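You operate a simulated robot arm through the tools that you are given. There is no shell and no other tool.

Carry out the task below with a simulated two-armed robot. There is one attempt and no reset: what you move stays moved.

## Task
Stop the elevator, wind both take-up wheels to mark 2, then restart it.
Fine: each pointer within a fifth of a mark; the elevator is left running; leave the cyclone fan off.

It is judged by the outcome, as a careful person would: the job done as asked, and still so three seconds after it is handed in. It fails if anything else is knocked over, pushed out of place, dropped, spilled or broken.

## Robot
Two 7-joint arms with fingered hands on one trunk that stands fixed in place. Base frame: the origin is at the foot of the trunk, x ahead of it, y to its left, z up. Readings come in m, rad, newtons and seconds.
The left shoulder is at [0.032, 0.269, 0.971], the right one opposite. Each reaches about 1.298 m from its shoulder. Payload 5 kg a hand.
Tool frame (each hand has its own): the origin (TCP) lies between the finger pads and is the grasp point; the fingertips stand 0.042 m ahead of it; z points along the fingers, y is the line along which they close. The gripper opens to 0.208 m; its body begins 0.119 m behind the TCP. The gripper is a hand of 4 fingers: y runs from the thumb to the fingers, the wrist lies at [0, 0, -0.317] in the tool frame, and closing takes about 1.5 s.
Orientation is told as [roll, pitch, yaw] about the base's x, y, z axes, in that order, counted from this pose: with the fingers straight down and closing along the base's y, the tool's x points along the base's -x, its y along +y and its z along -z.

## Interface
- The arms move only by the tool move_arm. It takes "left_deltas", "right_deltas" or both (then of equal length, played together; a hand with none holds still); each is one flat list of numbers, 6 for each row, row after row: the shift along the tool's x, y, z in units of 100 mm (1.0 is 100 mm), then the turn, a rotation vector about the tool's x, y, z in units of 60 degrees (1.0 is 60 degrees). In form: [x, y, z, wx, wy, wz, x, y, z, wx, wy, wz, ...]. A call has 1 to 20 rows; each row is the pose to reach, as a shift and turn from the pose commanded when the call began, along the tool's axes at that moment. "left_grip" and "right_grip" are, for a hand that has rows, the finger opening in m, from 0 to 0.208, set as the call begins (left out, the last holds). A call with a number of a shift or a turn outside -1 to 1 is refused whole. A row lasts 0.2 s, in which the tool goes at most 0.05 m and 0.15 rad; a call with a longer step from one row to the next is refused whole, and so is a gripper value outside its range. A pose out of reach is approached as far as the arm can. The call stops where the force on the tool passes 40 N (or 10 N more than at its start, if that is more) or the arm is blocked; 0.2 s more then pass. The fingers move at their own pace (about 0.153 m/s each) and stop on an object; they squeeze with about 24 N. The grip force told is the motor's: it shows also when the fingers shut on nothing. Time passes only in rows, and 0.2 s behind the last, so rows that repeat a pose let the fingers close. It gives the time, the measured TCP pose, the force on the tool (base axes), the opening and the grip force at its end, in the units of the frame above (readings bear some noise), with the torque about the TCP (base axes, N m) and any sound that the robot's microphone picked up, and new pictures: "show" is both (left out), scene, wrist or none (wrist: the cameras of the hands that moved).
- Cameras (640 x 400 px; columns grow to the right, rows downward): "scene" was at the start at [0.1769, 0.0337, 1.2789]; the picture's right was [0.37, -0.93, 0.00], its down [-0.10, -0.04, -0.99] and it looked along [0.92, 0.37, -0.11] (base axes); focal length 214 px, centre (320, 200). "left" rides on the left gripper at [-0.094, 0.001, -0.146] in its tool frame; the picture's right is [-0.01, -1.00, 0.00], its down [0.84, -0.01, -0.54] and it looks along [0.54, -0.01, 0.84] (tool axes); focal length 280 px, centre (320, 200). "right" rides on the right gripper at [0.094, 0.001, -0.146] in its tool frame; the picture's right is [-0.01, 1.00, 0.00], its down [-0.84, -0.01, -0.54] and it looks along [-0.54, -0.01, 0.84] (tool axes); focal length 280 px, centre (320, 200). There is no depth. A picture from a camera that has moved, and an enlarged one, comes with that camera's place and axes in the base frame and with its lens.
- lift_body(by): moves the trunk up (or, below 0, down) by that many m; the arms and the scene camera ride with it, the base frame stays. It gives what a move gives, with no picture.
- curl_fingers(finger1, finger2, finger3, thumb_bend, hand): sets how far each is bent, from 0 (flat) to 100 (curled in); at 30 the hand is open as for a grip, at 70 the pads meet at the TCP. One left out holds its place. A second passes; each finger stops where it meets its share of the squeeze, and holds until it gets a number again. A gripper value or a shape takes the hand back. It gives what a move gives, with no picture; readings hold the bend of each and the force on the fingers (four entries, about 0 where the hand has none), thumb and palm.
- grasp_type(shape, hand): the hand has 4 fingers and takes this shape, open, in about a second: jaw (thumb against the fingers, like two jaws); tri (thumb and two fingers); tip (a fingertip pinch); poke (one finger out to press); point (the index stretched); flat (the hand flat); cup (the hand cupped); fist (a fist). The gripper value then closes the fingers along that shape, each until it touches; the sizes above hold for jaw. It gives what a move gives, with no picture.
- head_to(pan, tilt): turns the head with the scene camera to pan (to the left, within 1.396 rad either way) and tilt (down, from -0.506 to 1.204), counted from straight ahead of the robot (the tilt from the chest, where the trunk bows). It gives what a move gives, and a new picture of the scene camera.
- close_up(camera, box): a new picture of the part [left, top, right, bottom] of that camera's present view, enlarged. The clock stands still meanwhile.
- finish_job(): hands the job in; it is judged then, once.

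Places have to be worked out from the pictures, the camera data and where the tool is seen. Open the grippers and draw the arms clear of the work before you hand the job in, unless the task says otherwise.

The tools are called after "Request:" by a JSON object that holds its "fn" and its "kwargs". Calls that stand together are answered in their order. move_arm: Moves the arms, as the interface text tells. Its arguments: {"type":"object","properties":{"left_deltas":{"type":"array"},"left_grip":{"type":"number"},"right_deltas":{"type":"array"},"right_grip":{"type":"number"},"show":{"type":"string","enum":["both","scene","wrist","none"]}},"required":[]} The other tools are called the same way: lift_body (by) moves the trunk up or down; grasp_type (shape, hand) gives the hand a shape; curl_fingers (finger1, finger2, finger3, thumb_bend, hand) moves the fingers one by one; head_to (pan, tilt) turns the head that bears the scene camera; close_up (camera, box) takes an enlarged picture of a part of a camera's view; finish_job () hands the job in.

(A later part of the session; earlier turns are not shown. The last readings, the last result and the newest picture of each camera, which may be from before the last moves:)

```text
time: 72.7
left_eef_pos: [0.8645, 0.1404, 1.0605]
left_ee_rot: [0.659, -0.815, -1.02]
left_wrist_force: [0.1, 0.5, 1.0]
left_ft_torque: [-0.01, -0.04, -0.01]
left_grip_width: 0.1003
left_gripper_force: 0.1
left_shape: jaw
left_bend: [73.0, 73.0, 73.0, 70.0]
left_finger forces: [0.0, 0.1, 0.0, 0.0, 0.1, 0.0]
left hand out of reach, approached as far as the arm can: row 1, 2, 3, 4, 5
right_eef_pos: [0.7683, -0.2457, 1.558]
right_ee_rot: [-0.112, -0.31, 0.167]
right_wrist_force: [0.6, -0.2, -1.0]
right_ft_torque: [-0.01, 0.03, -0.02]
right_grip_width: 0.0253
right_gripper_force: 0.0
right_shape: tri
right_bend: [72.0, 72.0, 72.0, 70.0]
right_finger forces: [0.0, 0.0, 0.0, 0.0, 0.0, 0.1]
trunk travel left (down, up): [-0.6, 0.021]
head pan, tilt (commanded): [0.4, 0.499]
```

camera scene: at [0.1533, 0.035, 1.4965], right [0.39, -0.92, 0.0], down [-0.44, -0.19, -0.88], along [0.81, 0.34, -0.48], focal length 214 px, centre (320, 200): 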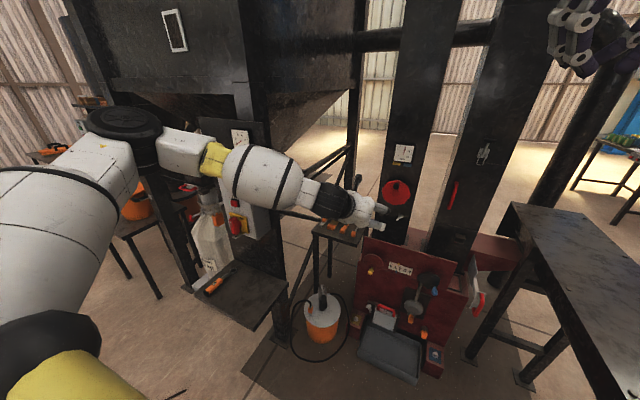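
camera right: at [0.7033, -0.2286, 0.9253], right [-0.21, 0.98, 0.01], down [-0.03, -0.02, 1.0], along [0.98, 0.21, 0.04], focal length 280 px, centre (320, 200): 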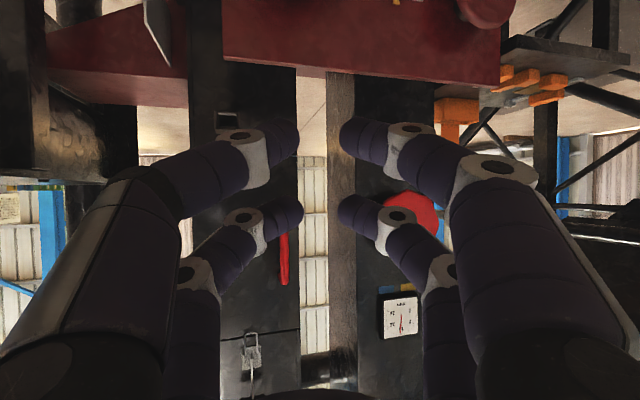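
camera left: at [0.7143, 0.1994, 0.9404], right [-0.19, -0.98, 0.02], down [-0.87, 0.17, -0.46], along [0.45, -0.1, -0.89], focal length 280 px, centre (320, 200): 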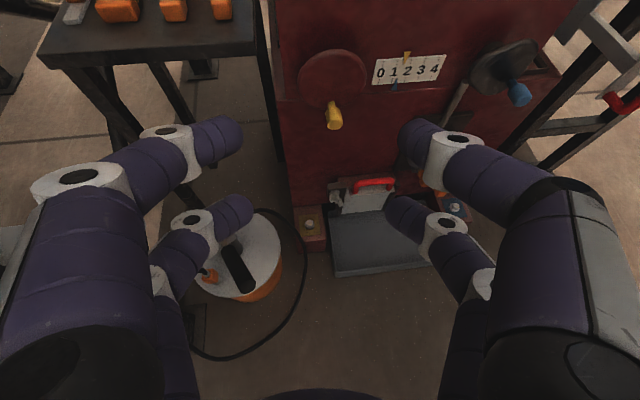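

Rolling that way doesn't help. I roll the other way, to about 30° past level, with the same rightward shift.

Request:
{"fn": "move_arm", "kwargs": {"left_deltas": [-0.045, -0.039, 0.031, 0, 0, -0.12, -0.09, -0.078, 0.062, 0, 0, -0.24, -0.136, -0.116, 0.093, 0, 0, -0.36, -0.182, -0.155, 0.125, 0, 0, -0.48, -0.228, -0.194, 0.156, 0, 0, -0.6, -0.273, -0.233, 0.187, 0, 0, -0.72, -0.318, -0.271, 0.218, 0, 0, -0.84, -0.364, -0.31, 0.249, 0, 0, -0.96], "show": "scene"}}

```text
time: 74.5
left_eef_pos: [0.8648, 0.1362, 1.0755]
left_ee_rot: [-0.625, -0.838, 0.566]
left_wrist_force: [0.4, 0.9, -0.6]
left_ft_torque: [0.02, 0.0, 0.0]
left_grip_width: 0.1003
left_gripper_force: 0.2
left_shape: jaw
left_bend: [73.0, 73.0, 73.0, 70.0]
left_finger forces: [0.1, 0.0, 0.0, 0.1, 0.1, 0.0]
left hand out of reach, approached as far as the arm can: row 1, 2, 3, 4, 5, 6, 7, 8
right_eef_pos: [0.7672, -0.2455, 1.5576]
right_ee_rot: [-0.113, -0.309, 0.167]
right_wrist_force: [-0.1, 0.5, -0.4]
right_ft_torque: [-0.02, 0.0, -0.03]
right_grip_width: 0.0252
right_gripper_force: 0.1
right_shape: tri
right_bend: [72.0, 72.0, 72.0, 70.0]
right_finger forces: [0.0, 0.0, 0.0, 0.0, 0.0, 0.0]
trunk travel left (down, up): [-0.6, 0.021]
head pan, tilt (commanded): [0.4, 0.499]
camera scene: at [0.1534, 0.035, 1.4965], right [0.39, -0.92, 0.0], down [-0.44, -0.19, -0.88], along [0.81, 0.34, -0.48], focal length 214 px, centre (320, 200)
```

scene: 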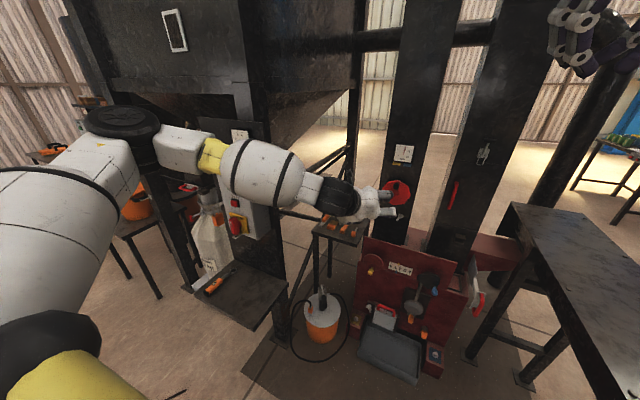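

Rolling is free but not the cause; the arm is just strongly bent with the elbow high. Extending farther forward should straighten it, so I level the roll and push forward at this safe height.

Request:
{"fn": "move_arm", "kwargs": {"left_deltas": [-0.03, 0.02, 0.175, 0, 0, 0.092, -0.06, 0.04, 0.35, 0, 0, 0.184, -0.09, 0.06, 0.525, 0, 0, 0.276, -0.12, 0.08, 0.7, 0, 0, 0.368, -0.15, 0.1, 0.875, 0, 0, 0.46], "show": "none"}}

Request:
{"fn": "move_arm", "kwargs": {"left_deltas": [0.05, 0, 0.2, 0, 0, 0, 0.1, 0, 0.4, 0, 0, 0, 0.15, 0, 0.6, 0, 0, 0, 0.2, 0, 0.8, 0, 0, 0, 0.25, 0, 1.0, 0, 0, 0], "show": "scene"}}

```text
time: 75.7
left_eef_pos: [0.9215, 0.1721, 1.053]
left_ee_rot: [-0.002, -0.998, -0.204]
left_wrist_force: [0.5, -0.6, 0.3]
left_ft_torque: [-0.02, -0.02, -0.03]
left_grip_width: 0.1003
left_gripper_force: 0.0
left_shape: jaw
left_bend: [73.0, 73.0, 73.0, 70.0]
left_finger forces: [0.0, 0.1, 0.0, 0.0, 0.0, 0.1]
left hand out of reach, approached as far as the arm can: row 1, 2, 3, 4, 5
right_eef_pos: [0.7685, -0.2459, 1.5574]
right_ee_rot: [-0.112, -0.308, 0.167]
right_wrist_force: [0.4, 0.1, -0.8]
right_ft_torque: [-0.01, 0.0, -0.04]
right_grip_width: 0.0251
right_gripper_force: 0.1
right_shape: tri
right_bend: [72.0, 72.0, 72.0, 70.0]
right_finger forces: [0.1, 0.1, 0.1, 0.0, 0.0, 0.0]
trunk travel left (down, up): [-0.6, 0.021]
head pan, tilt (commanded): [0.4, 0.499]
```

```text
time: 76.9
left_eef_pos: [0.9463, 0.2094, 1.0126]
left_ee_rot: [0.0, -0.997, -0.202]
left_wrist_force: [-0.2, 0.5, 0.3]
left_ft_torque: [0.06, -0.02, 0.03]
left_grip_width: 0.1003
left_gripper_force: 0.0
left_shape: jaw
left_bend: [73.0, 73.0, 73.0, 70.0]
left_finger forces: [0.1, 0.0, 0.0, 0.0, 0.2, 0.0]
left hand out of reach, approached as far as the arm can: row 1, 2, 3, 4, 5
right_eef_pos: [0.7692, -0.2461, 1.5574]
right_ee_rot: [-0.113, -0.308, 0.167]
right_wrist_force: [-0.1, 0.0, -0.1]
right_ft_torque: [0.02, -0.02, 0.04]
right_grip_width: 0.0249
right_gripper_force: 0.0
right_shape: tri
right_bend: [72.0, 72.0, 72.0, 70.0]
right_finger forces: [0.0, 0.0, 0.0, 0.0, 0.1, 0.0]
trunk travel left (down, up): [-0.6, 0.021]
head pan, tilt (commanded): [0.4, 0.499]
camera scene: at [0.1533, 0.0348, 1.4965], right [0.39, -0.92, 0.0], down [-0.44, -0.19, -0.88], along [0.81, 0.34, -0.48], focal length 214 px, centre (320, 200)
```

scene: 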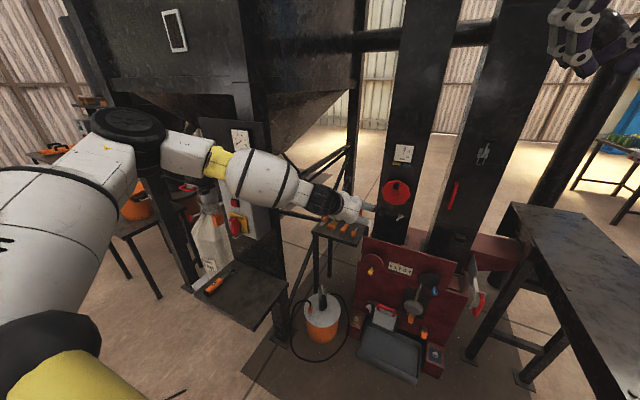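

The elbow hardly moves, so the shoulder is limiting the downward reach. With the trunk low, the same wheel height would sit level with the shoulder; I test that relative reach by raising the hand here to about shoulder height and going right.

Request:
{"fn": "move_arm", "kwargs": {"left_deltas": [-0.184, -0.1, -0.046, 0, 0, 0, -0.369, -0.2, -0.092, 0, 0, 0, -0.553, -0.3, -0.138, 0, 0, 0, -0.738, -0.4, -0.184, 0, 0, 0, -0.922, -0.5, -0.23, 0, 0, 0], "show": "none"}}

Request:
{"fn": "move_arm", "kwargs": {"left_deltas": [-0.184, -0.1, -0.046, 0, 0, 0, -0.369, -0.2, -0.092, 0, 0, 0, -0.553, -0.3, -0.138, 0, 0, 0, -0.738, -0.4, -0.184, 0, 0, 0, -0.922, -0.5, -0.23, 0, 0, 0], "show": "scene"}}

```text
time: 78.1
left_eef_pos: [0.9512, 0.1731, 1.1084]
left_ee_rot: [-0.001, -0.999, -0.202]
left_wrist_force: [-0.5, -0.1, 0.7]
left_ft_torque: [0.04, -0.03, -0.03]
left_grip_width: 0.1003
left_gripper_force: 0.0
left_shape: jaw
left_bend: [73.0, 73.0, 73.0, 70.0]
left_finger forces: [0.0, 0.0, 0.1, 0.0, 0.1, 0.1]
left hand out of reach, approached as far as the arm can: row 2, 3, 4, 5
right_eef_pos: [0.7669, -0.2457, 1.5578]
right_ee_rot: [-0.112, -0.312, 0.166]
right_wrist_force: [-0.7, -0.2, 1.0]
right_ft_torque: [0.03, -0.1, 0.0]
right_grip_width: 0.0251
right_gripper_force: 0.0
right_shape: tri
right_bend: [72.0, 72.0, 72.0, 70.0]
right_finger forces: [0.0, 0.1, 0.0, 0.0, 0.1, 0.0]
trunk travel left (down, up): [-0.6, 0.021]
head pan, tilt (commanded): [0.4, 0.499]
```

```text
time: 79.3
left_eef_pos: [0.9472, 0.1559, 1.1789]
left_ee_rot: [0.001, -0.998, -0.202]
left_wrist_force: [0.7, 0.1, 1.0]
left_ft_torque: [0.0, 0.04, 0.02]
left_grip_width: 0.1
left_gripper_force: 0.1
left_shape: jaw
left_bend: [73.0, 73.0, 73.0, 70.0]
left_finger forces: [0.1, 0.0, 0.0, 0.0, 0.1, 0.0]
left hand out of reach, approached as far as the arm can: row 1, 2, 3, 4, 5
right_eef_pos: [0.7672, -0.2461, 1.5581]
right_ee_rot: [-0.112, -0.311, 0.166]
right_wrist_force: [-0.3, -0.7, -0.7]
right_ft_torque: [0.0, -0.01, 0.02]
right_grip_width: 0.0248
right_gripper_force: 0.0
right_shape: tri
right_bend: [72.0, 72.0, 72.0, 70.0]
right_finger forces: [0.0, 0.0, 0.1, 0.0, 0.1, 0.1]
trunk travel left (down, up): [-0.6, 0.021]
head pan, tilt (commanded): [0.4, 0.499]
camera scene: at [0.1533, 0.035, 1.4965], right [0.39, -0.92, 0.0], down [-0.44, -0.19, -0.88], along [0.81, 0.34, -0.48], focal length 214 px, centre (320, 200)
```

scene: 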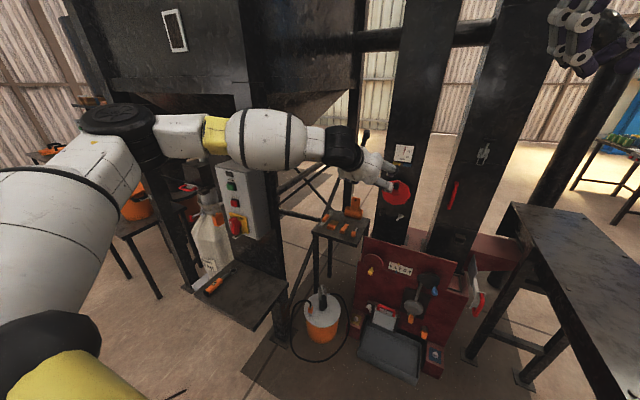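

From the elbow position I estimate the upper-arm roll joint is at its inward limit. If I take the hand out to the left first, lower it there (so the upper arm comes down), and only then bring it right, it should get past that. I start by moving left and back.

Request:
{"fn": "move_arm", "kwargs": {"left_deltas": [0.073, 0.156, -0.113, 0, 0, 0, 0.146, 0.313, -0.225, 0, 0, 0, 0.218, 0.469, -0.338, 0, 0, 0, 0.291, 0.626, -0.45, 0, 0, 0, 0.364, 0.782, -0.563, 0, 0, 0], "show": "none"}}

Request:
{"fn": "move_arm", "kwargs": {"left_deltas": [0.12, 0.16, -0.06, 0, 0, 0, 0.24, 0.32, -0.12, 0, 0, 0, 0.36, 0.48, -0.18, 0, 0, 0, 0.48, 0.64, -0.24, 0, 0, 0, 0.6, 0.8, -0.3, 0, 0, 0], "show": "both"}}

```text
time: 80.5
left_eef_pos: [0.8955, 0.2472, 1.1805]
left_ee_rot: [0.002, -0.999, -0.201]
left_wrist_force: [-0.4, 0.1, -0.8]
left_ft_torque: [0.0, -0.07, 0.01]
left_grip_width: 0.1004
left_gripper_force: 0.1
left_shape: jaw
left_bend: [73.0, 73.0, 73.0, 70.0]
left_finger forces: [0.0, 0.1, 0.1, 0.0, 0.1, 0.0]
right_eef_pos: [0.7675, -0.2454, 1.5574]
right_ee_rot: [-0.112, -0.311, 0.167]
right_wrist_force: [0.1, 0.2, 0.6]
right_ft_torque: [-0.07, -0.07, -0.02]
right_grip_width: 0.0249
right_gripper_force: 0.1
right_shape: tri
right_bend: [72.0, 72.0, 72.0, 70.0]
right_finger forces: [0.0, 0.0, 0.0, 0.0, 0.0, 0.0]
trunk travel left (down, up): [-0.6, 0.021]
head pan, tilt (commanded): [0.4, 0.499]
```

```text
time: 81.7
left_eef_pos: [0.8542, 0.3378, 1.1463]
left_ee_rot: [0.0, -1.0, -0.201]
left_wrist_force: [-0.2, -0.4, 0.1]
left_ft_torque: [0.01, 0.06, -0.03]
left_grip_width: 0.1003
left_gripper_force: 0.0
left_shape: jaw
left_bend: [73.0, 73.0, 73.0, 70.0]
left_finger forces: [0.0, 0.0, 0.0, 0.0, 0.1, 0.1]
right_eef_pos: [0.7669, -0.2449, 1.5584]
right_ee_rot: [-0.113, -0.31, 0.167]
right_wrist_force: [0.3, 1.1, 0.7]
right_ft_torque: [-0.11, -0.01, -0.05]
right_grip_width: 0.0248
right_gripper_force: 0.0
right_shape: tri
right_bend: [72.0, 72.0, 72.0, 70.0]
right_finger forces: [0.0, 0.0, 0.1, 0.0, 0.0, 0.0]
trunk travel left (down, up): [-0.6, 0.021]
head pan, tilt (commanded): [0.4, 0.499]
camera scene: at [0.1532, 0.0357, 1.4965], right [0.39, -0.92, 0.0], down [-0.44, -0.19, -0.88], along [0.81, 0.34, -0.48], focal length 214 px, centre (320, 200)
camera left: at [0.7845, 0.3522, 1.302], right [-0.19, -0.98, 0.01], down [-0.89, 0.17, -0.42], along [0.41, -0.09, -0.91], focal length 280 px, centre (320, 200)
```

scene: 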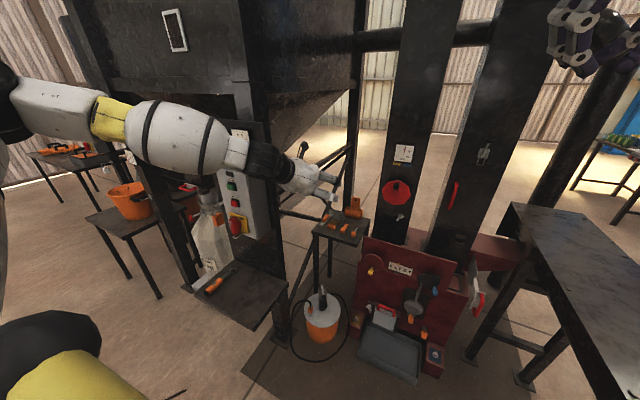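
left: 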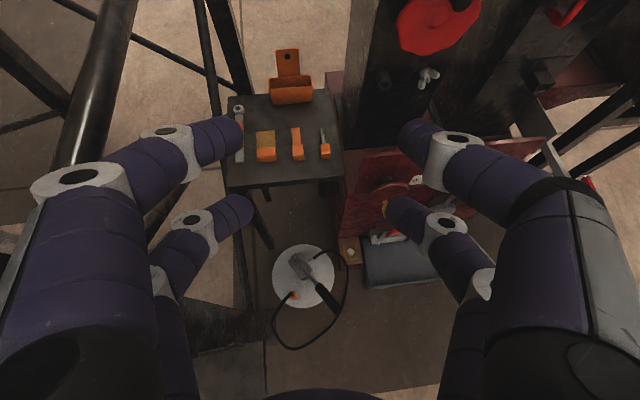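

No limit now, and the elbow has swung out. I lower the hand here step by step, easing slightly right to stay clear of the post.

Request:
{"fn": "move_arm", "kwargs": {"left_deltas": [0.161, -0.06, 0.119, 0, 0, 0, 0.323, -0.12, 0.237, 0, 0, 0, 0.484, -0.18, 0.356, 0, 0, 0, 0.646, -0.24, 0.474, 0, 0, 0, 0.807, -0.3, 0.593, 0, 0, 0], "show": "none"}}

Request:
{"fn": "move_arm", "kwargs": {"left_deltas": [0.161, -0.06, 0.119, 0, 0, 0, 0.323, -0.12, 0.237, 0, 0, 0, 0.484, -0.18, 0.356, 0, 0, 0, 0.646, -0.24, 0.474, 0, 0, 0, 0.807, -0.3, 0.593, 0, 0, 0], "show": "both"}}

```text
time: 82.9
left_eef_pos: [0.8571, 0.3059, 1.0451]
left_ee_rot: [0.002, -0.997, -0.201]
left_wrist_force: [0.7, 0.4, 0.2]
left_ft_torque: [0.01, 0.08, 0.02]
left_grip_width: 0.1003
left_gripper_force: 0.1
left_shape: jaw
left_bend: [73.0, 73.0, 73.0, 70.0]
left_finger forces: [0.1, 0.0, 0.0, 0.0, 0.0, 0.0]
right_eef_pos: [0.7696, -0.2448, 1.5559]
right_ee_rot: [-0.112, -0.309, 0.167]
right_wrist_force: [0.4, 0.5, -0.1]
right_ft_torque: [0.01, 0.08, -0.01]
right_grip_width: 0.0249
right_gripper_force: 0.1
right_shape: tri
right_bend: [72.0, 72.0, 72.0, 70.0]
right_finger forces: [0.0, 0.1, 0.0, 0.0, 0.1, 0.0]
trunk travel left (down, up): [-0.6, 0.021]
head pan, tilt (commanded): [0.4, 0.499]
```

```text
time: 84.1
left_eef_pos: [0.8558, 0.2753, 0.9449]
left_ee_rot: [-0.001, -0.998, -0.201]
left_wrist_force: [0.6, 0.3, -0.4]
left_ft_torque: [0.01, 0.06, -0.05]
left_grip_width: 0.1003
left_gripper_force: 0.1
left_shape: jaw
left_bend: [73.0, 73.0, 73.0, 70.0]
left_finger forces: [0.1, 0.0, 0.0, 0.0, 0.1, 0.0]
right_eef_pos: [0.7695, -0.2453, 1.556]
right_ee_rot: [-0.112, -0.308, 0.167]
right_wrist_force: [0.7, -0.3, -0.7]
right_ft_torque: [-0.06, 0.09, -0.01]
right_grip_width: 0.0248
right_gripper_force: 0.1
right_shape: tri
right_bend: [72.0, 72.0, 72.0, 70.0]
right_finger forces: [0.0, 0.0, 0.0, 0.0, 0.0, 0.1]
trunk travel left (down, up): [-0.6, 0.021]
head pan, tilt (commanded): [0.4, 0.499]
camera scene: at [0.1542, 0.0352, 1.4964], right [0.39, -0.92, 0.0], down [-0.44, -0.19, -0.88], along [0.81, 0.34, -0.48], focal length 214 px, centre (320, 200)
camera left: at [0.7861, 0.2909, 1.1019], right [-0.19, -0.98, 0.01], down [-0.89, 0.17, -0.42], along [0.41, -0.09, -0.91], focal length 280 px, centre (320, 200)
```

scene: 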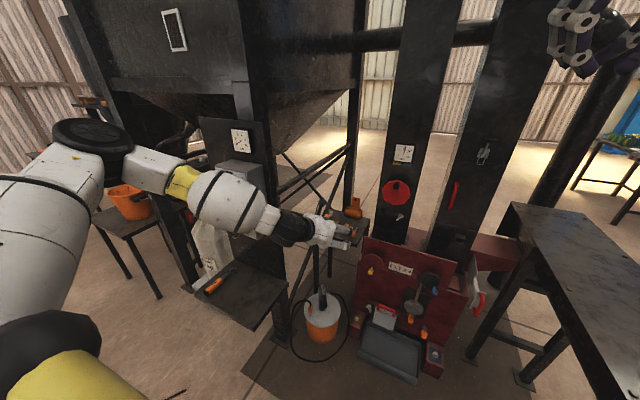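
left: 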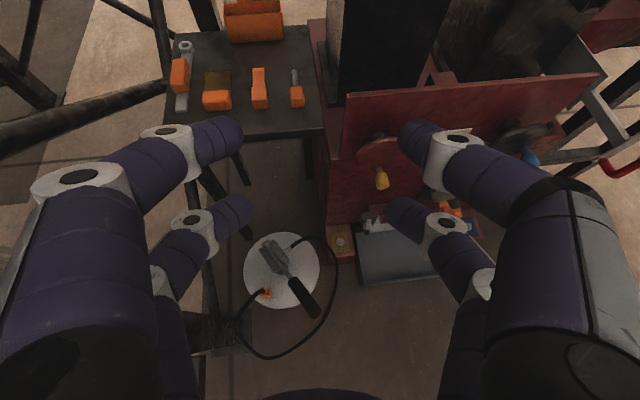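

This works: no limit so far, but the elbow is still high. A steeper hand (fingers pointing ~60° down) needs less of that reach, and can pinch the knob from above just as well. I rotate the hand to pitch −30° here.

Request:
{"fn": "move_arm", "kwargs": {"left_deltas": [0, 0, 0, 0, 0.11, 0, 0, 0, 0, 0, 0.22, 0, 0, 0, 0, 0, 0.33, 0, 0, 0, 0, 0, 0.45, 0], "left_grip": 0.08, "show": "none"}}

```text
time: 85.1
left_eef_pos: [0.8549, 0.2744, 0.9442]
left_ee_rot: [0.0, -0.525, -0.2]
left_wrist_force: [0.3, 0.5, -0.2]
left_ft_torque: [-0.01, -0.03, 0.0]
left_grip_width: 0.0807
left_gripper_force: 0.0
left_shape: jaw
left_bend: [73.0, 73.0, 73.0, 70.0]
left_finger forces: [0.1, 0.0, 0.0, 0.0, 0.0, 0.0]
right_eef_pos: [0.7696, -0.2454, 1.5566]
right_ee_rot: [-0.111, -0.312, 0.168]
right_wrist_force: [0.8, 0.0, 0.3]
right_ft_torque: [0.05, 0.05, 0.06]
right_grip_width: 0.0249
right_gripper_force: 0.1
right_shape: tri
right_bend: [72.0, 72.0, 72.0, 70.0]
right_finger forces: [0.0, 0.0, 0.0, 0.0, 0.1, 0.0]
trunk travel left (down, up): [-0.6, 0.021]
head pan, tilt (commanded): [0.4, 0.499]
```

Good. Now toward a point above and in front of the yellow knob, in two diagonal moves.

Request:
{"fn": "move_arm", "kwargs": {"left_deltas": [-0.015, -0.141, 0.194, 0, 0, 0, -0.031, -0.282, 0.388, 0, 0, 0, -0.046, -0.423, 0.581, 0, 0, 0, -0.062, -0.564, 0.775, 0, 0, 0, -0.077, -0.705, 0.969, 0, 0, 0], "show": "none"}}

Request:
{"fn": "move_arm", "kwargs": {"left_deltas": [-0.015, -0.141, 0.194, 0, 0, 0, -0.031, -0.282, 0.388, 0, 0, 0, -0.046, -0.423, 0.581, 0, 0, 0, -0.062, -0.564, 0.775, 0, 0, 0, -0.077, -0.705, 0.969, 0, 0, 0], "show": "both"}}

```text
time: 86.3
left_eef_pos: [0.8547, 0.2432, 0.8979]
left_ee_rot: [0.001, -0.528, -0.2]
left_wrist_force: [0.3, 1.0, 0.3]
left_ft_torque: [0.0, 0.1, 0.02]
left_grip_width: 0.0805
left_gripper_force: 0.0
left_shape: jaw
left_bend: [73.0, 73.0, 73.0, 70.0]
left_finger forces: [0.0, 0.1, 0.1, 0.1, 0.0, 0.0]
left hand out of reach, approached as far as the arm can: row 2, 3, 4, 5
right_eef_pos: [0.7677, -0.2456, 1.557]
right_ee_rot: [-0.113, -0.309, 0.166]
right_wrist_force: [0.6, -0.2, 0.1]
right_ft_torque: [0.0, 0.01, 0.02]
right_grip_width: 0.025
right_gripper_force: 0.0
right_shape: tri
right_bend: [72.0, 72.0, 72.0, 70.0]
right_finger forces: [0.0, 0.0, 0.1, 0.0, 0.1, 0.0]
trunk travel left (down, up): [-0.6, 0.021]
head pan, tilt (commanded): [0.4, 0.499]
```

```text
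time: 87.5
left_eef_pos: [0.8345, 0.2439, 0.8785]
left_ee_rot: [0.0, -0.527, -0.199]
left_wrist_force: [-1.2, -1.0, 0.5]
left_ft_torque: [-0.03, 0.03, 0.0]
left_grip_width: 0.0806
left_gripper_force: 0.1
left_shape: jaw
left_bend: [73.0, 73.0, 73.0, 70.0]
left_finger forces: [0.0, 0.0, 0.0, 0.0, 0.1, 0.1]
left hand out of reach, approached as far as the arm can: row 1, 2, 3, 4, 5
right_eef_pos: [0.7685, -0.2455, 1.5583]
right_ee_rot: [-0.111, -0.31, 0.168]
right_wrist_force: [-0.5, 0.5, -0.8]
right_ft_torque: [-0.03, 0.01, 0.01]
right_grip_width: 0.025
right_gripper_force: 0.1
right_shape: tri
right_bend: [72.0, 72.0, 72.0, 70.0]
right_finger forces: [0.0, 0.0, 0.0, 0.0, 0.0, 0.0]
trunk travel left (down, up): [-0.6, 0.021]
head pan, tilt (commanded): [0.4, 0.499]
camera scene: at [0.1535, 0.0352, 1.4965], right [0.39, -0.92, 0.0], down [-0.44, -0.19, -0.88], along [0.81, 0.34, -0.48], focal length 214 px, centre (320, 200)
camera left: at [0.8431, 0.2442, 1.0509], right [-0.19, -0.98, 0.01], down [-0.98, 0.19, 0.04], along [-0.04, 0.0, -1.0], focal length 280 px, centre (320, 200)
```

scene: 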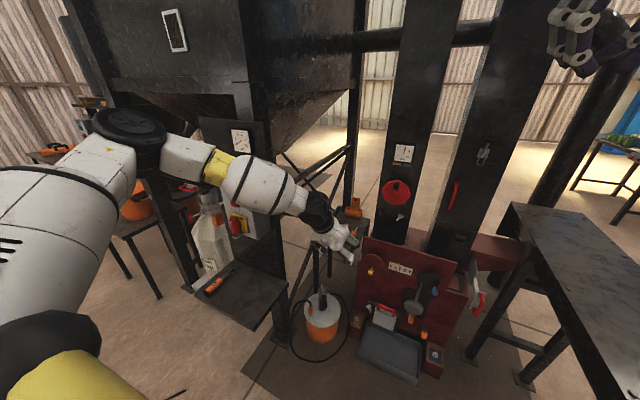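
left: 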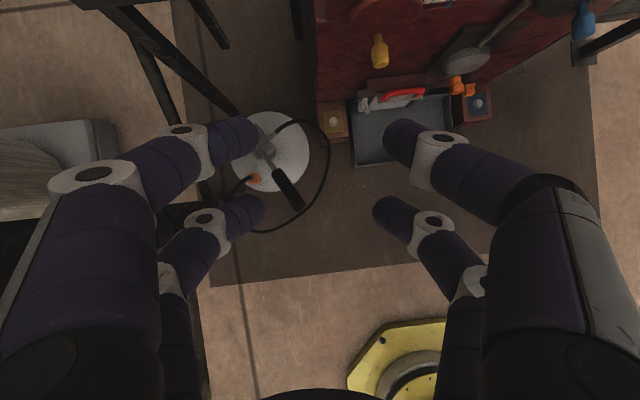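

The elbow sticks at the same spot again. To learn how the arms resolve their elbows, I look at the right arm's present elbow position for comparison.

Request:
{"fn": "head_to", "kwargs": {"pan": -1.1, "tilt": 0.2}}

Request:
{"fn": "head_to", "kwargs": {"pan": 1.1, "tilt": 0.2}}

```text
time: 89.1
left_eef_pos: [0.8344, 0.2435, 0.8797]
left_ee_rot: [0.0, -0.528, -0.2]
left_wrist_force: [-0.1, 0.5, 0.3]
left_ft_torque: [0.0, 0.02, -0.02]
left_grip_width: 0.0805
left_gripper_force: 0.2
left_shape: jaw
left_bend: [73.0, 73.0, 73.0, 70.0]
left_finger forces: [0.0, 0.1, 0.1, 0.0, 0.0, 0.1]
right_eef_pos: [0.7693, -0.2447, 1.557]
right_ee_rot: [-0.111, -0.308, 0.166]
right_wrist_force: [1.6, 0.4, -0.8]
right_ft_torque: [-0.01, -0.02, 0.01]
right_grip_width: 0.025
right_gripper_force: 0.1
right_shape: tri
right_bend: [72.0, 72.0, 72.0, 70.0]
right_finger forces: [0.1, 0.0, 0.1, 0.0, 0.0, 0.0]
trunk travel left (down, up): [-0.6, 0.021]
head pan, tilt (commanded): [-1.1, 0.201]
camera scene: at [0.112, -0.0834, 1.5242], right [-0.89, -0.45, 0.0], down [-0.09, 0.18, -0.98], along [0.45, -0.87, -0.2], focal length 214 px, centre (320, 200)
```

scene: 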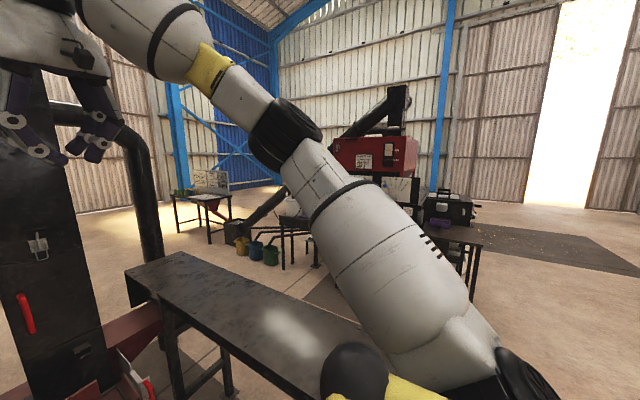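

```text
time: 91.1
left_eef_pos: [0.836, 0.2449, 0.8776]
left_ee_rot: [0.001, -0.526, -0.2]
left_wrist_force: [0.0, -0.3, 0.0]
left_ft_torque: [0.04, 0.0, -0.01]
left_grip_width: 0.0804
left_gripper_force: 0.0
left_shape: jaw
left_bend: [73.0, 73.0, 73.0, 70.0]
left_finger forces: [0.1, 0.0, 0.0, 0.1, 0.0, 0.1]
right_eef_pos: [0.768, -0.2454, 1.5569]
right_ee_rot: [-0.11, -0.311, 0.164]
right_wrist_force: [-0.3, -0.3, 0.4]
right_ft_torque: [0.02, 0.0, 0.02]
right_grip_width: 0.025
right_gripper_force: 0.1
right_shape: tri
right_bend: [72.0, 72.0, 72.0, 70.0]
right_finger forces: [0.0, 0.1, 0.0, 0.0, 0.0, 0.0]
trunk travel left (down, up): [-0.6, 0.021]
head pan, tilt (commanded): [1.1, 0.201]
camera scene: at [0.112, 0.0826, 1.5242], right [0.89, -0.45, 0.0], down [-0.09, -0.18, -0.98], along [0.45, 0.87, -0.2], focal length 214 px, centre (320, 200)
```

scene: 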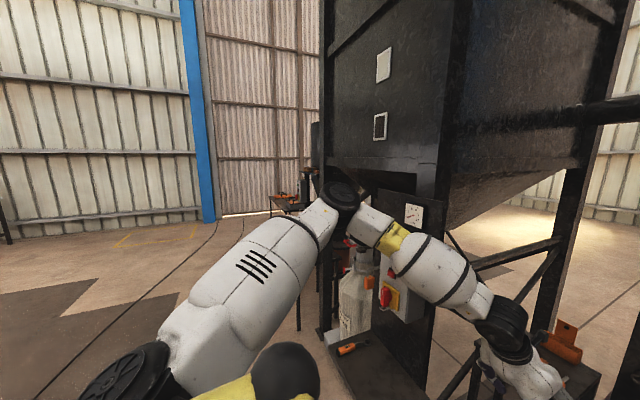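

I think the elbow is sitting at a shoulder singularity. Passing it on the outer, lower side should work: I go back to the steeper-forward hand pitch, slightly farther left, and lower there first.

Request:
{"fn": "move_arm", "kwargs": {"left_deltas": [-0.02, 0.14, -0.1, 0, -0.11, 0, -0.04, 0.28, -0.2, 0, -0.22, 0, -0.06, 0.42, -0.3, 0, -0.33, 0, -0.08, 0.56, -0.4, 0, -0.45, 0], "show": "none"}}

Request:
{"fn": "move_arm", "kwargs": {"left_deltas": [0.168, 0, 0.109, 0, 0, 0, 0.336, 0, 0.217, 0, 0, 0, 0.504, 0, 0.326, 0, 0, 0, 0.672, 0, 0.434, 0, 0, 0, 0.84, 0, 0.543, 0, 0, 0], "show": "scene"}}

```text
time: 92.1
left_eef_pos: [0.8317, 0.3024, 0.9181]
left_ee_rot: [-0.003, -1.001, -0.199]
left_wrist_force: [0.5, -0.7, 0.5]
left_ft_torque: [0.02, 0.08, 0.0]
left_grip_width: 0.0802
left_gripper_force: 0.1
left_shape: jaw
left_bend: [73.0, 73.0, 73.0, 70.0]
left_finger forces: [0.0, 0.0, 0.0, 0.0, 0.1, 0.1]
right_eef_pos: [0.7684, -0.2449, 1.5577]
right_ee_rot: [-0.115, -0.309, 0.166]
right_wrist_force: [-0.5, 1.1, 0.1]
right_ft_torque: [-0.1, 0.04, -0.05]
right_grip_width: 0.025
right_gripper_force: 0.1
right_shape: tri
right_bend: [72.0, 72.0, 72.0, 70.0]
right_finger forces: [0.0, 0.0, 0.0, 0.1, 0.1, 0.0]
trunk travel left (down, up): [-0.6, 0.021]
head pan, tilt (commanded): [1.1, 0.201]
```

```text
time: 93.3
left_eef_pos: [0.8417, 0.2922, 0.8683]
left_ee_rot: [0.019, -0.941, -0.2]
left_wrist_force: [1.1, 0.5, 0.3]
left_ft_torque: [-0.01, 0.03, -0.05]
left_grip_width: 0.0804
left_gripper_force: 0.0
left_shape: jaw
left_bend: [73.0, 73.0, 73.0, 70.0]
left_finger forces: [0.1, 0.0, 0.0, 0.1, 0.0, 0.0]
left hand out of reach, approached as far as the arm can: row 1, 2, 3, 4, 5
right_eef_pos: [0.7694, -0.2454, 1.5569]
right_ee_rot: [-0.111, -0.308, 0.166]
right_wrist_force: [0.5, -0.5, -0.7]
right_ft_torque: [0.06, 0.04, -0.02]
right_grip_width: 0.0252
right_gripper_force: 0.0
right_shape: tri
right_bend: [72.0, 72.0, 72.0, 70.0]
right_finger forces: [0.1, 0.0, 0.0, 0.0, 0.0, 0.0]
trunk travel left (down, up): [-0.6, 0.021]
head pan, tilt (commanded): [1.1, 0.201]
camera scene: at [0.1123, 0.0823, 1.5242], right [0.89, -0.45, 0.0], down [-0.09, -0.18, -0.98], along [0.44, 0.87, -0.2], focal length 214 px, centre (320, 200)
```

scene: 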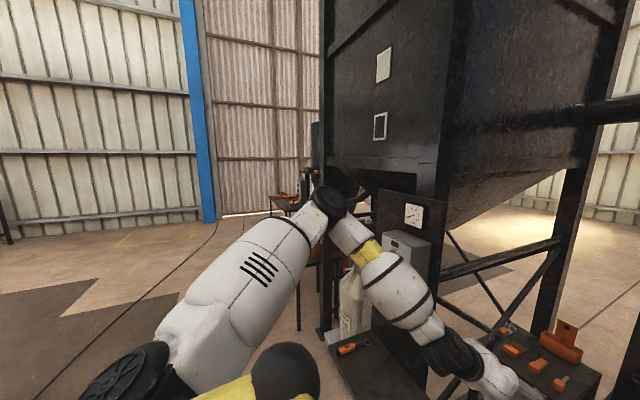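

Still limited at (0.84, 0.29, 0.87). I test going down while drawing back toward the body, which should force the upper arm itself to come down.

Request:
{"fn": "move_arm", "kwargs": {"left_deltas": [0.26, 0, -0.07, 0, 0, 0, 0.52, 0, -0.14, 0, 0, 0, 0.78, 0, -0.21, 0, 0, 0, 1.0, 0, -0.28, 0, 0, 0], "show": "none"}}

Request:
{"fn": "move_arm", "kwargs": {"left_deltas": [0.26, -0.1, -0.07, 0, 0, 0, 0.52, -0.2, -0.14, 0, 0, 0, 0.78, -0.3, -0.21, 0, 0, 0, 1.0, -0.4, -0.28, 0, 0, 0], "show": "scene"}}

```text
time: 94.3
left_eef_pos: [0.7721, 0.2992, 0.8463]
left_ee_rot: [0.031, -0.894, -0.2]
left_wrist_force: [-0.6, 0.3, 0.2]
left_ft_torque: [0.01, 0.06, -0.01]
left_grip_width: 0.0806
left_gripper_force: 0.0
left_shape: jaw
left_bend: [73.0, 73.0, 73.0, 70.0]
left_finger forces: [0.1, 0.1, 0.1, 0.0, 0.0, 0.0]
left hand out of reach, approached as far as the arm can: row 1, 2, 3, 4
right_eef_pos: [0.7673, -0.2459, 1.5577]
right_ee_rot: [-0.111, -0.309, 0.168]
right_wrist_force: [0.1, -0.8, 0.0]
right_ft_torque: [0.0, 0.0, 0.03]
right_grip_width: 0.025
right_gripper_force: 0.1
right_shape: tri
right_bend: [72.0, 72.0, 72.0, 70.0]
right_finger forces: [0.0, 0.0, 0.0, 0.0, 0.1, 0.0]
trunk travel left (down, up): [-0.6, 0.021]
head pan, tilt (commanded): [1.1, 0.201]
```

```text
time: 95.3
left_eef_pos: [0.7013, 0.2738, 0.8266]
left_ee_rot: [0.043, -0.852, -0.194]
left_wrist_force: [0.0, 0.2, -0.5]
left_ft_torque: [-0.01, -0.02, -0.01]
left_grip_width: 0.08
left_gripper_force: 0.0
left_shape: jaw
left_bend: [73.0, 73.0, 73.0, 70.0]
left_finger forces: [0.0, 0.1, 0.0, 0.0, 0.0, 0.1]
left hand out of reach, approached as far as the arm can: row 1, 2, 3, 4
right_eef_pos: [0.7682, -0.2425, 1.5584]
right_ee_rot: [-0.115, -0.311, 0.169]
right_wrist_force: [-0.4, 2.4, 0.0]
right_ft_torque: [-0.24, -0.02, -0.11]
right_grip_width: 0.025
right_gripper_force: 0.1
right_shape: tri
right_bend: [72.0, 72.0, 72.0, 70.0]
right_finger forces: [0.0, 0.0, 0.0, 0.1, 0.0, 0.0]
trunk travel left (down, up): [-0.6, 0.021]
head pan, tilt (commanded): [1.1, 0.201]
camera scene: at [0.1116, 0.0839, 1.5242], right [0.89, -0.45, 0.0], down [-0.09, -0.18, -0.98], along [0.44, 0.87, -0.2], focal length 214 px, centre (320, 200)
```

scene: 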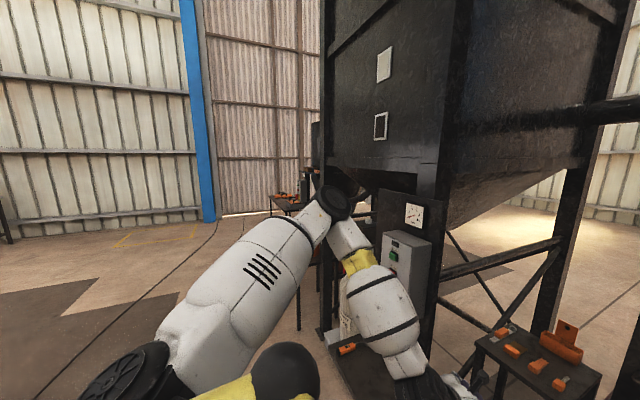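

The elbow didn't move at all: the upper arm seems unable to drop below ~20° above horizontal and the wrist bend is limited, so wheels must be at about shoulder-minus-0.25 m. By my geometry a trunk height of about −0.1 m fits, with the hand yawed and pitched along the forearm. First I raise the hand relative to the body.

Request:
{"fn": "move_arm", "kwargs": {"left_deltas": [-0.195, -0.05, -0.158, 0, 0, 0, -0.389, -0.1, -0.315, 0, 0, 0, -0.584, -0.15, -0.473, 0, 0, 0, -0.778, -0.2, -0.63, 0, 0, 0], "show": "none"}}

Request:
{"fn": "move_arm", "kwargs": {"left_deltas": [-0.195, -0.1, -0.15, 0, 0, 0, -0.39, -0.2, -0.3, 0, 0, 0, -0.585, -0.3, -0.45, 0, 0, 0, -0.78, -0.4, -0.6, 0, 0, 0], "show": "none"}}

```text
time: 96.3
left_eef_pos: [0.6984, 0.2514, 0.928]
left_ee_rot: [0.032, -0.894, -0.199]
left_wrist_force: [-0.5, -1.8, -0.1]
left_ft_torque: [0.0, -0.03, 0.04]
left_grip_width: 0.0801
left_gripper_force: 0.1
left_shape: jaw
left_bend: [73.0, 73.0, 73.0, 70.0]
left_finger forces: [0.0, 0.0, 0.0, 0.1, 0.0, 0.1]
right_eef_pos: [0.768, -0.2455, 1.5576]
right_ee_rot: [-0.113, -0.31, 0.167]
right_wrist_force: [-1.1, -1.8, 0.0]
right_ft_torque: [0.12, -0.02, 0.05]
right_grip_width: 0.0249
right_gripper_force: 0.1
right_shape: tri
right_bend: [72.0, 72.0, 72.0, 70.0]
right_finger forces: [0.0, 0.1, 0.0, 0.1, 0.1, 0.1]
trunk travel left (down, up): [-0.6, 0.021]
head pan, tilt (commanded): [1.1, 0.201]
```

```text
time: 97.3
left_eef_pos: [0.6936, 0.208, 1.026]
left_ee_rot: [0.033, -0.892, -0.198]
left_wrist_force: [-0.7, -0.4, 0.3]
left_ft_torque: [0.03, 0.02, 0.03]
left_grip_width: 0.0801
left_gripper_force: 0.1
left_shape: jaw
left_bend: [73.0, 73.0, 73.0, 70.0]
left_finger forces: [0.1, 0.0, 0.0, 0.0, 0.0, 0.1]
right_eef_pos: [0.7678, -0.2465, 1.5573]
right_ee_rot: [-0.113, -0.31, 0.166]
right_wrist_force: [-0.6, -0.5, 0.1]
right_ft_torque: [0.09, -0.02, 0.04]
right_grip_width: 0.0248
right_gripper_force: 0.0
right_shape: tri
right_bend: [72.0, 72.0, 72.0, 70.0]
right_finger forces: [0.0, 0.0, 0.0, 0.0, 0.0, 0.0]
trunk travel left (down, up): [-0.6, 0.021]
head pan, tilt (commanded): [1.1, 0.201]
```

Free motion again. Now I lower the trunk by 0.35 m (hand to about z 0.68, in open space in front of the boot).

Request:
{"fn": "lift_body", "kwargs": {"by": -0.35}}

Request:
{"fn": "head_to", "kwargs": {"pan": 0.3, "tilt": 0.4}}

```text
time: 100.8
left_eef_pos: [0.6927, 0.2083, 0.6763]
left_ee_rot: [0.031, -0.896, -0.2]
left_wrist_force: [-1.1, 0.9, 0.8]
left_ft_torque: [0.05, 0.04, 0.03]
left_grip_width: 0.0802
left_gripper_force: 0.1
left_shape: jaw
left_bend: [73.0, 73.0, 73.0, 70.0]
left_finger forces: [0.0, 0.1, 0.1, 0.0, 0.0, 0.1]
right_eef_pos: [0.7673, -0.2462, 1.2085]
right_ee_rot: [-0.114, -0.309, 0.165]
right_wrist_force: [0.0, -0.2, 0.5]
right_ft_torque: [0.0, -0.06, 0.02]
right_grip_width: 0.025
right_gripper_force: 0.1
right_shape: tri
right_bend: [72.0, 72.0, 72.0, 70.0]
right_finger forces: [0.1, 0.1, 0.1, 0.1, 0.0, 0.0]
trunk travel left (down, up): [-0.25, 0.371]
head pan, tilt (commanded): [1.1, 0.201]
```

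```text
time: 101.9
left_eef_pos: [0.6927, 0.2083, 0.6753]
left_ee_rot: [0.033, -0.895, -0.201]
left_wrist_force: [-0.7, -0.2, -0.3]
left_ft_torque: [-0.02, -0.02, 0.01]
left_grip_width: 0.0799
left_gripper_force: 0.1
left_shape: jaw
left_bend: [73.0, 73.0, 73.0, 70.0]
left_finger forces: [0.0, 0.0, 0.0, 0.0, 0.0, 0.0]
right_eef_pos: [0.7683, -0.2466, 1.2065]
right_ee_rot: [-0.112, -0.307, 0.164]
right_wrist_force: [-0.6, 0.3, -0.1]
right_ft_torque: [0.02, -0.01, 0.0]
right_grip_width: 0.0249
right_gripper_force: 0.1
right_shape: tri
right_bend: [72.0, 72.0, 72.0, 70.0]
right_finger forces: [0.0, 0.0, 0.1, 0.0, 0.0, 0.1]
trunk travel left (down, up): [-0.25, 0.371]
head pan, tilt (commanded): [0.3, 0.4]
camera scene: at [0.2121, 0.0271, 1.1457], right [0.3, -0.95, 0.0], down [-0.37, -0.12, -0.92], along [0.88, 0.27, -0.39], focal length 214 px, centre (320, 200)
```

scene: 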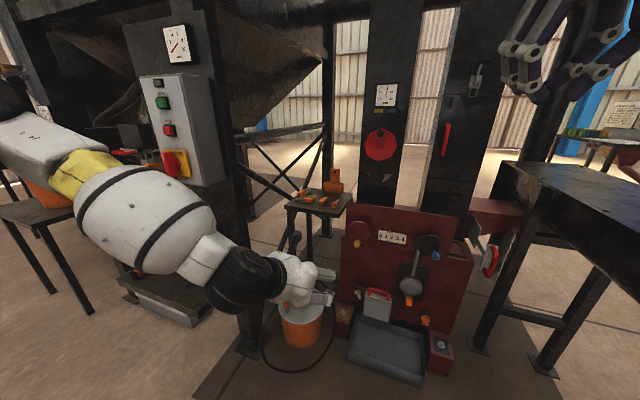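

Good clear view now. The left hand is at (0.693, 0.208, 0.676). I move it toward the yellow wheel in steps, turning it a bit more to the right.

Request:
{"fn": "move_arm", "kwargs": {"left_deltas": [-0.147, -0.03, 0.184, 0.028, 0, 0.022, -0.295, -0.06, 0.368, 0.056, 0, 0.045, -0.442, -0.085, 0.551, 0.084, 0, 0.067, -0.589, -0.114, 0.735, 0.112, 0, 0.09], "left_grip": 0.07, "show": "none"}}

Request:
{"fn": "move_arm", "kwargs": {"left_deltas": [-0.13, 0.03, 0.19, 0, 0, 0, -0.26, 0.06, 0.38, 0, 0, 0, -0.39, 0.09, 0.57, 0, 0, 0, -0.52, 0.12, 0.76, 0, 0, 0], "show": "both"}}

```text
time: 102.9
left_eef_pos: [0.7837, 0.1811, 0.6754]
left_ee_rot: [0.03, -0.889, -0.351]
left_wrist_force: [1.0, -0.5, 0.3]
left_ft_torque: [-0.02, -0.03, -0.01]
left_grip_width: 0.0703
left_gripper_force: 0.0
left_shape: jaw
left_bend: [73.0, 73.0, 73.0, 70.0]
left_finger forces: [0.0, 0.0, 0.0, 0.0, 0.1, 0.0]
right_eef_pos: [0.7683, -0.2448, 1.2079]
right_ee_rot: [-0.112, -0.308, 0.165]
right_wrist_force: [0.9, -0.3, -0.4]
right_ft_torque: [-0.01, -0.01, -0.02]
right_grip_width: 0.0251
right_gripper_force: 0.0
right_shape: tri
right_bend: [72.0, 72.0, 72.0, 70.0]
right_finger forces: [0.1, 0.1, 0.0, 0.0, 0.0, 0.0]
trunk travel left (down, up): [-0.25, 0.371]
head pan, tilt (commanded): [0.3, 0.4]
```

```text
time: 103.9
left_eef_pos: [0.8751, 0.1632, 0.6672]
left_ee_rot: [0.029, -0.89, -0.347]
left_wrist_force: [0.2, 0.9, -0.6]
left_ft_torque: [0.0, -0.02, -0.01]
left_grip_width: 0.0702
left_gripper_force: 0.0
left_shape: jaw
left_bend: [73.0, 73.0, 73.0, 70.0]
left_finger forces: [0.1, 0.0, 0.0, 0.1, 0.0, 0.0]
right_eef_pos: [0.7682, -0.2455, 1.2075]
right_ee_rot: [-0.113, -0.311, 0.167]
right_wrist_force: [0.1, -0.6, -0.3]
right_ft_torque: [0.0, 0.02, 0.02]
right_grip_width: 0.0249
right_gripper_force: 0.2
right_shape: tri
right_bend: [72.0, 72.0, 72.0, 70.0]
right_finger forces: [0.1, 0.0, 0.0, 0.0, 0.0, 0.0]
trunk travel left (down, up): [-0.25, 0.371]
head pan, tilt (commanded): [0.3, 0.4]
camera scene: at [0.2122, 0.027, 1.1456], right [0.3, -0.96, 0.0], down [-0.37, -0.12, -0.92], along [0.88, 0.27, -0.39], focal length 214 px, centre (320, 200)
camera left: at [0.8229, 0.1795, 0.8308], right [-0.31, -0.95, -0.01], down [-0.9, 0.3, -0.32], along [0.3, -0.09, -0.95], focal length 280 px, centre (320, 200)
```

scene: 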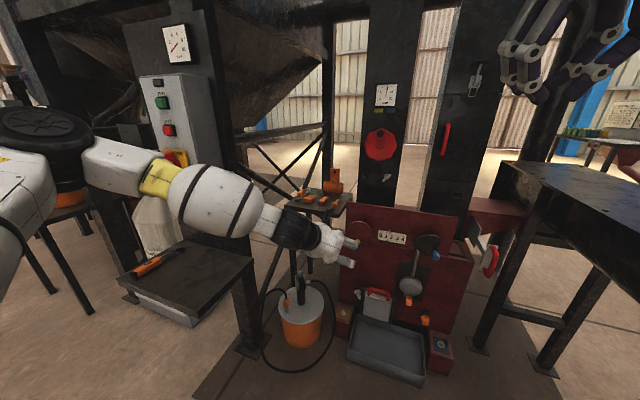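
left: 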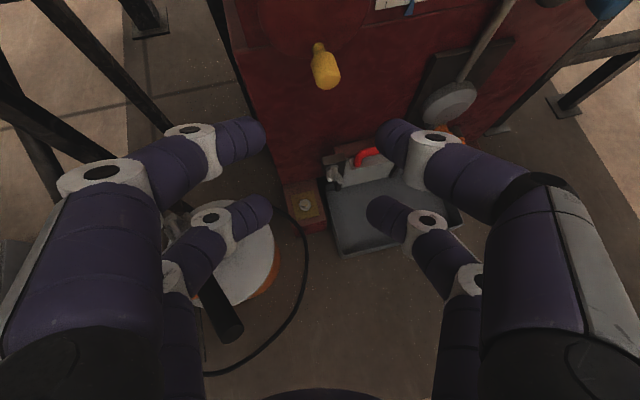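

The wheel is now reachable: no limit reported. The knob re-checks at about (1.028, 0.107, 0.603). I move to a pre-grasp 70 mm short of it along the fingers.

Request:
{"fn": "move_arm", "kwargs": {"left_deltas": [-0.084, -0.007, 0.231, 0, 0, 0, -0.169, -0.014, 0.463, 0, 0, 0, -0.253, -0.021, 0.694, 0, 0, 0, -0.253, -0.021, 0.694, 0, 0, 0], "left_grip": 0.07, "show": "both"}}

Request:
{"fn": "close_up", "kwargs": {"camera": "left", "box": [200, 0, 460, 160]}}

Request:
{"fn": "close_up", "kwargs": {"camera": "scene", "box": [290, 190, 480, 310]}}

```text
time: 104.9
left_eef_pos: [0.9398, 0.1403, 0.6447]
left_ee_rot: [0.028, -0.891, -0.349]
left_wrist_force: [0.2, -0.3, 0.0]
left_ft_torque: [0.0, 0.0, -0.02]
left_grip_width: 0.0705
left_gripper_force: 0.0
left_shape: jaw
left_bend: [73.0, 73.0, 73.0, 70.0]
left_finger forces: [0.0, 0.1, 0.0, 0.0, 0.0, 0.0]
right_eef_pos: [0.7676, -0.2455, 1.2087]
right_ee_rot: [-0.112, -0.312, 0.167]
right_wrist_force: [0.3, 0.7, 0.3]
right_ft_torque: [0.01, -0.02, -0.04]
right_grip_width: 0.0249
right_gripper_force: 0.0
right_shape: tri
right_bend: [72.0, 72.0, 72.0, 70.0]
right_finger forces: [0.0, 0.0, 0.1, 0.1, 0.0, 0.0]
trunk travel left (down, up): [-0.25, 0.371]
head pan, tilt (commanded): [0.3, 0.4]
camera scene: at [0.212, 0.027, 1.146], right [0.3, -0.96, 0.0], down [-0.37, -0.12, -0.92], along [0.88, 0.27, -0.39], focal length 214 px, centre (320, 200)
camera left: at [0.8881, 0.1561, 0.8088], right [-0.31, -0.95, -0.01], down [-0.9, 0.3, -0.32], along [0.3, -0.09, -0.95], focal length 280 px, centre (320, 200)
```

scene: 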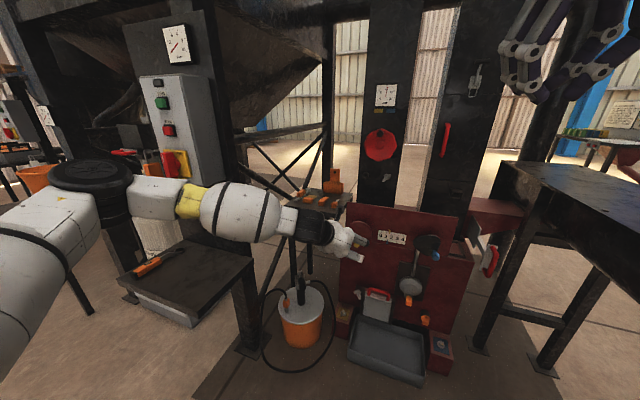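
left: 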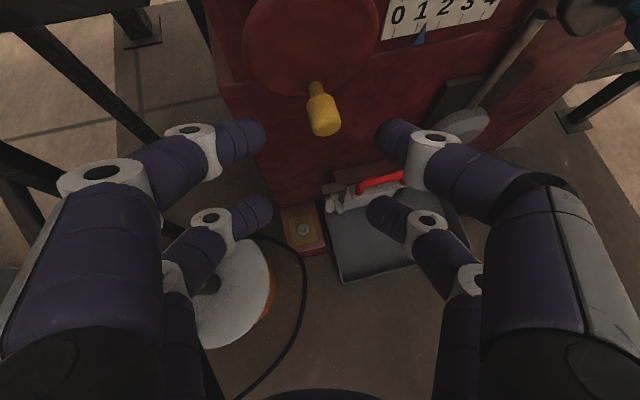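

```text
2.46 times, centred on (330, 80) of left
camera zoom: at [0.8881, 0.1561, 0.8088], right [-0.31, -0.95, -0.01], down [-0.9, 0.3, -0.32], along [0.3, -0.09, -0.95], focal length 690 px, centre (295, 495)
```

zoom: 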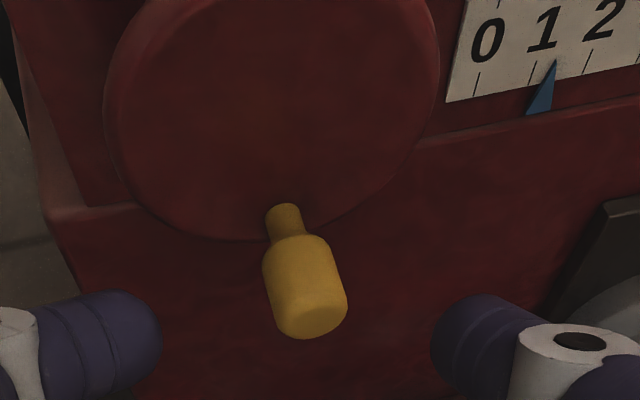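

```text
3.33 times, centred on (385, 250) of scene
camera zoom: at [0.212, 0.027, 1.146], right [0.3, -0.96, 0.0], down [-0.37, -0.12, -0.92], along [0.88, 0.27, -0.39], focal length 715 px, centre (103, 33)
```

zoom: 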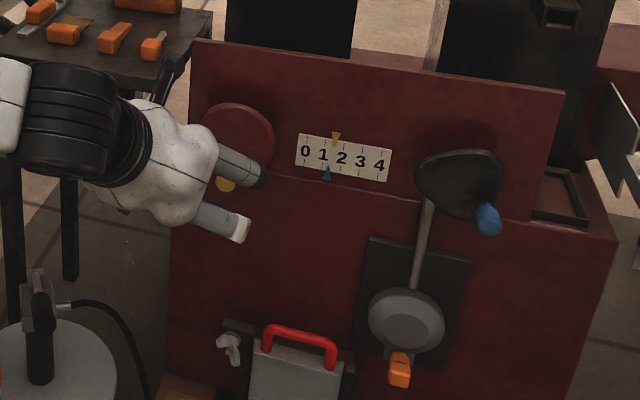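

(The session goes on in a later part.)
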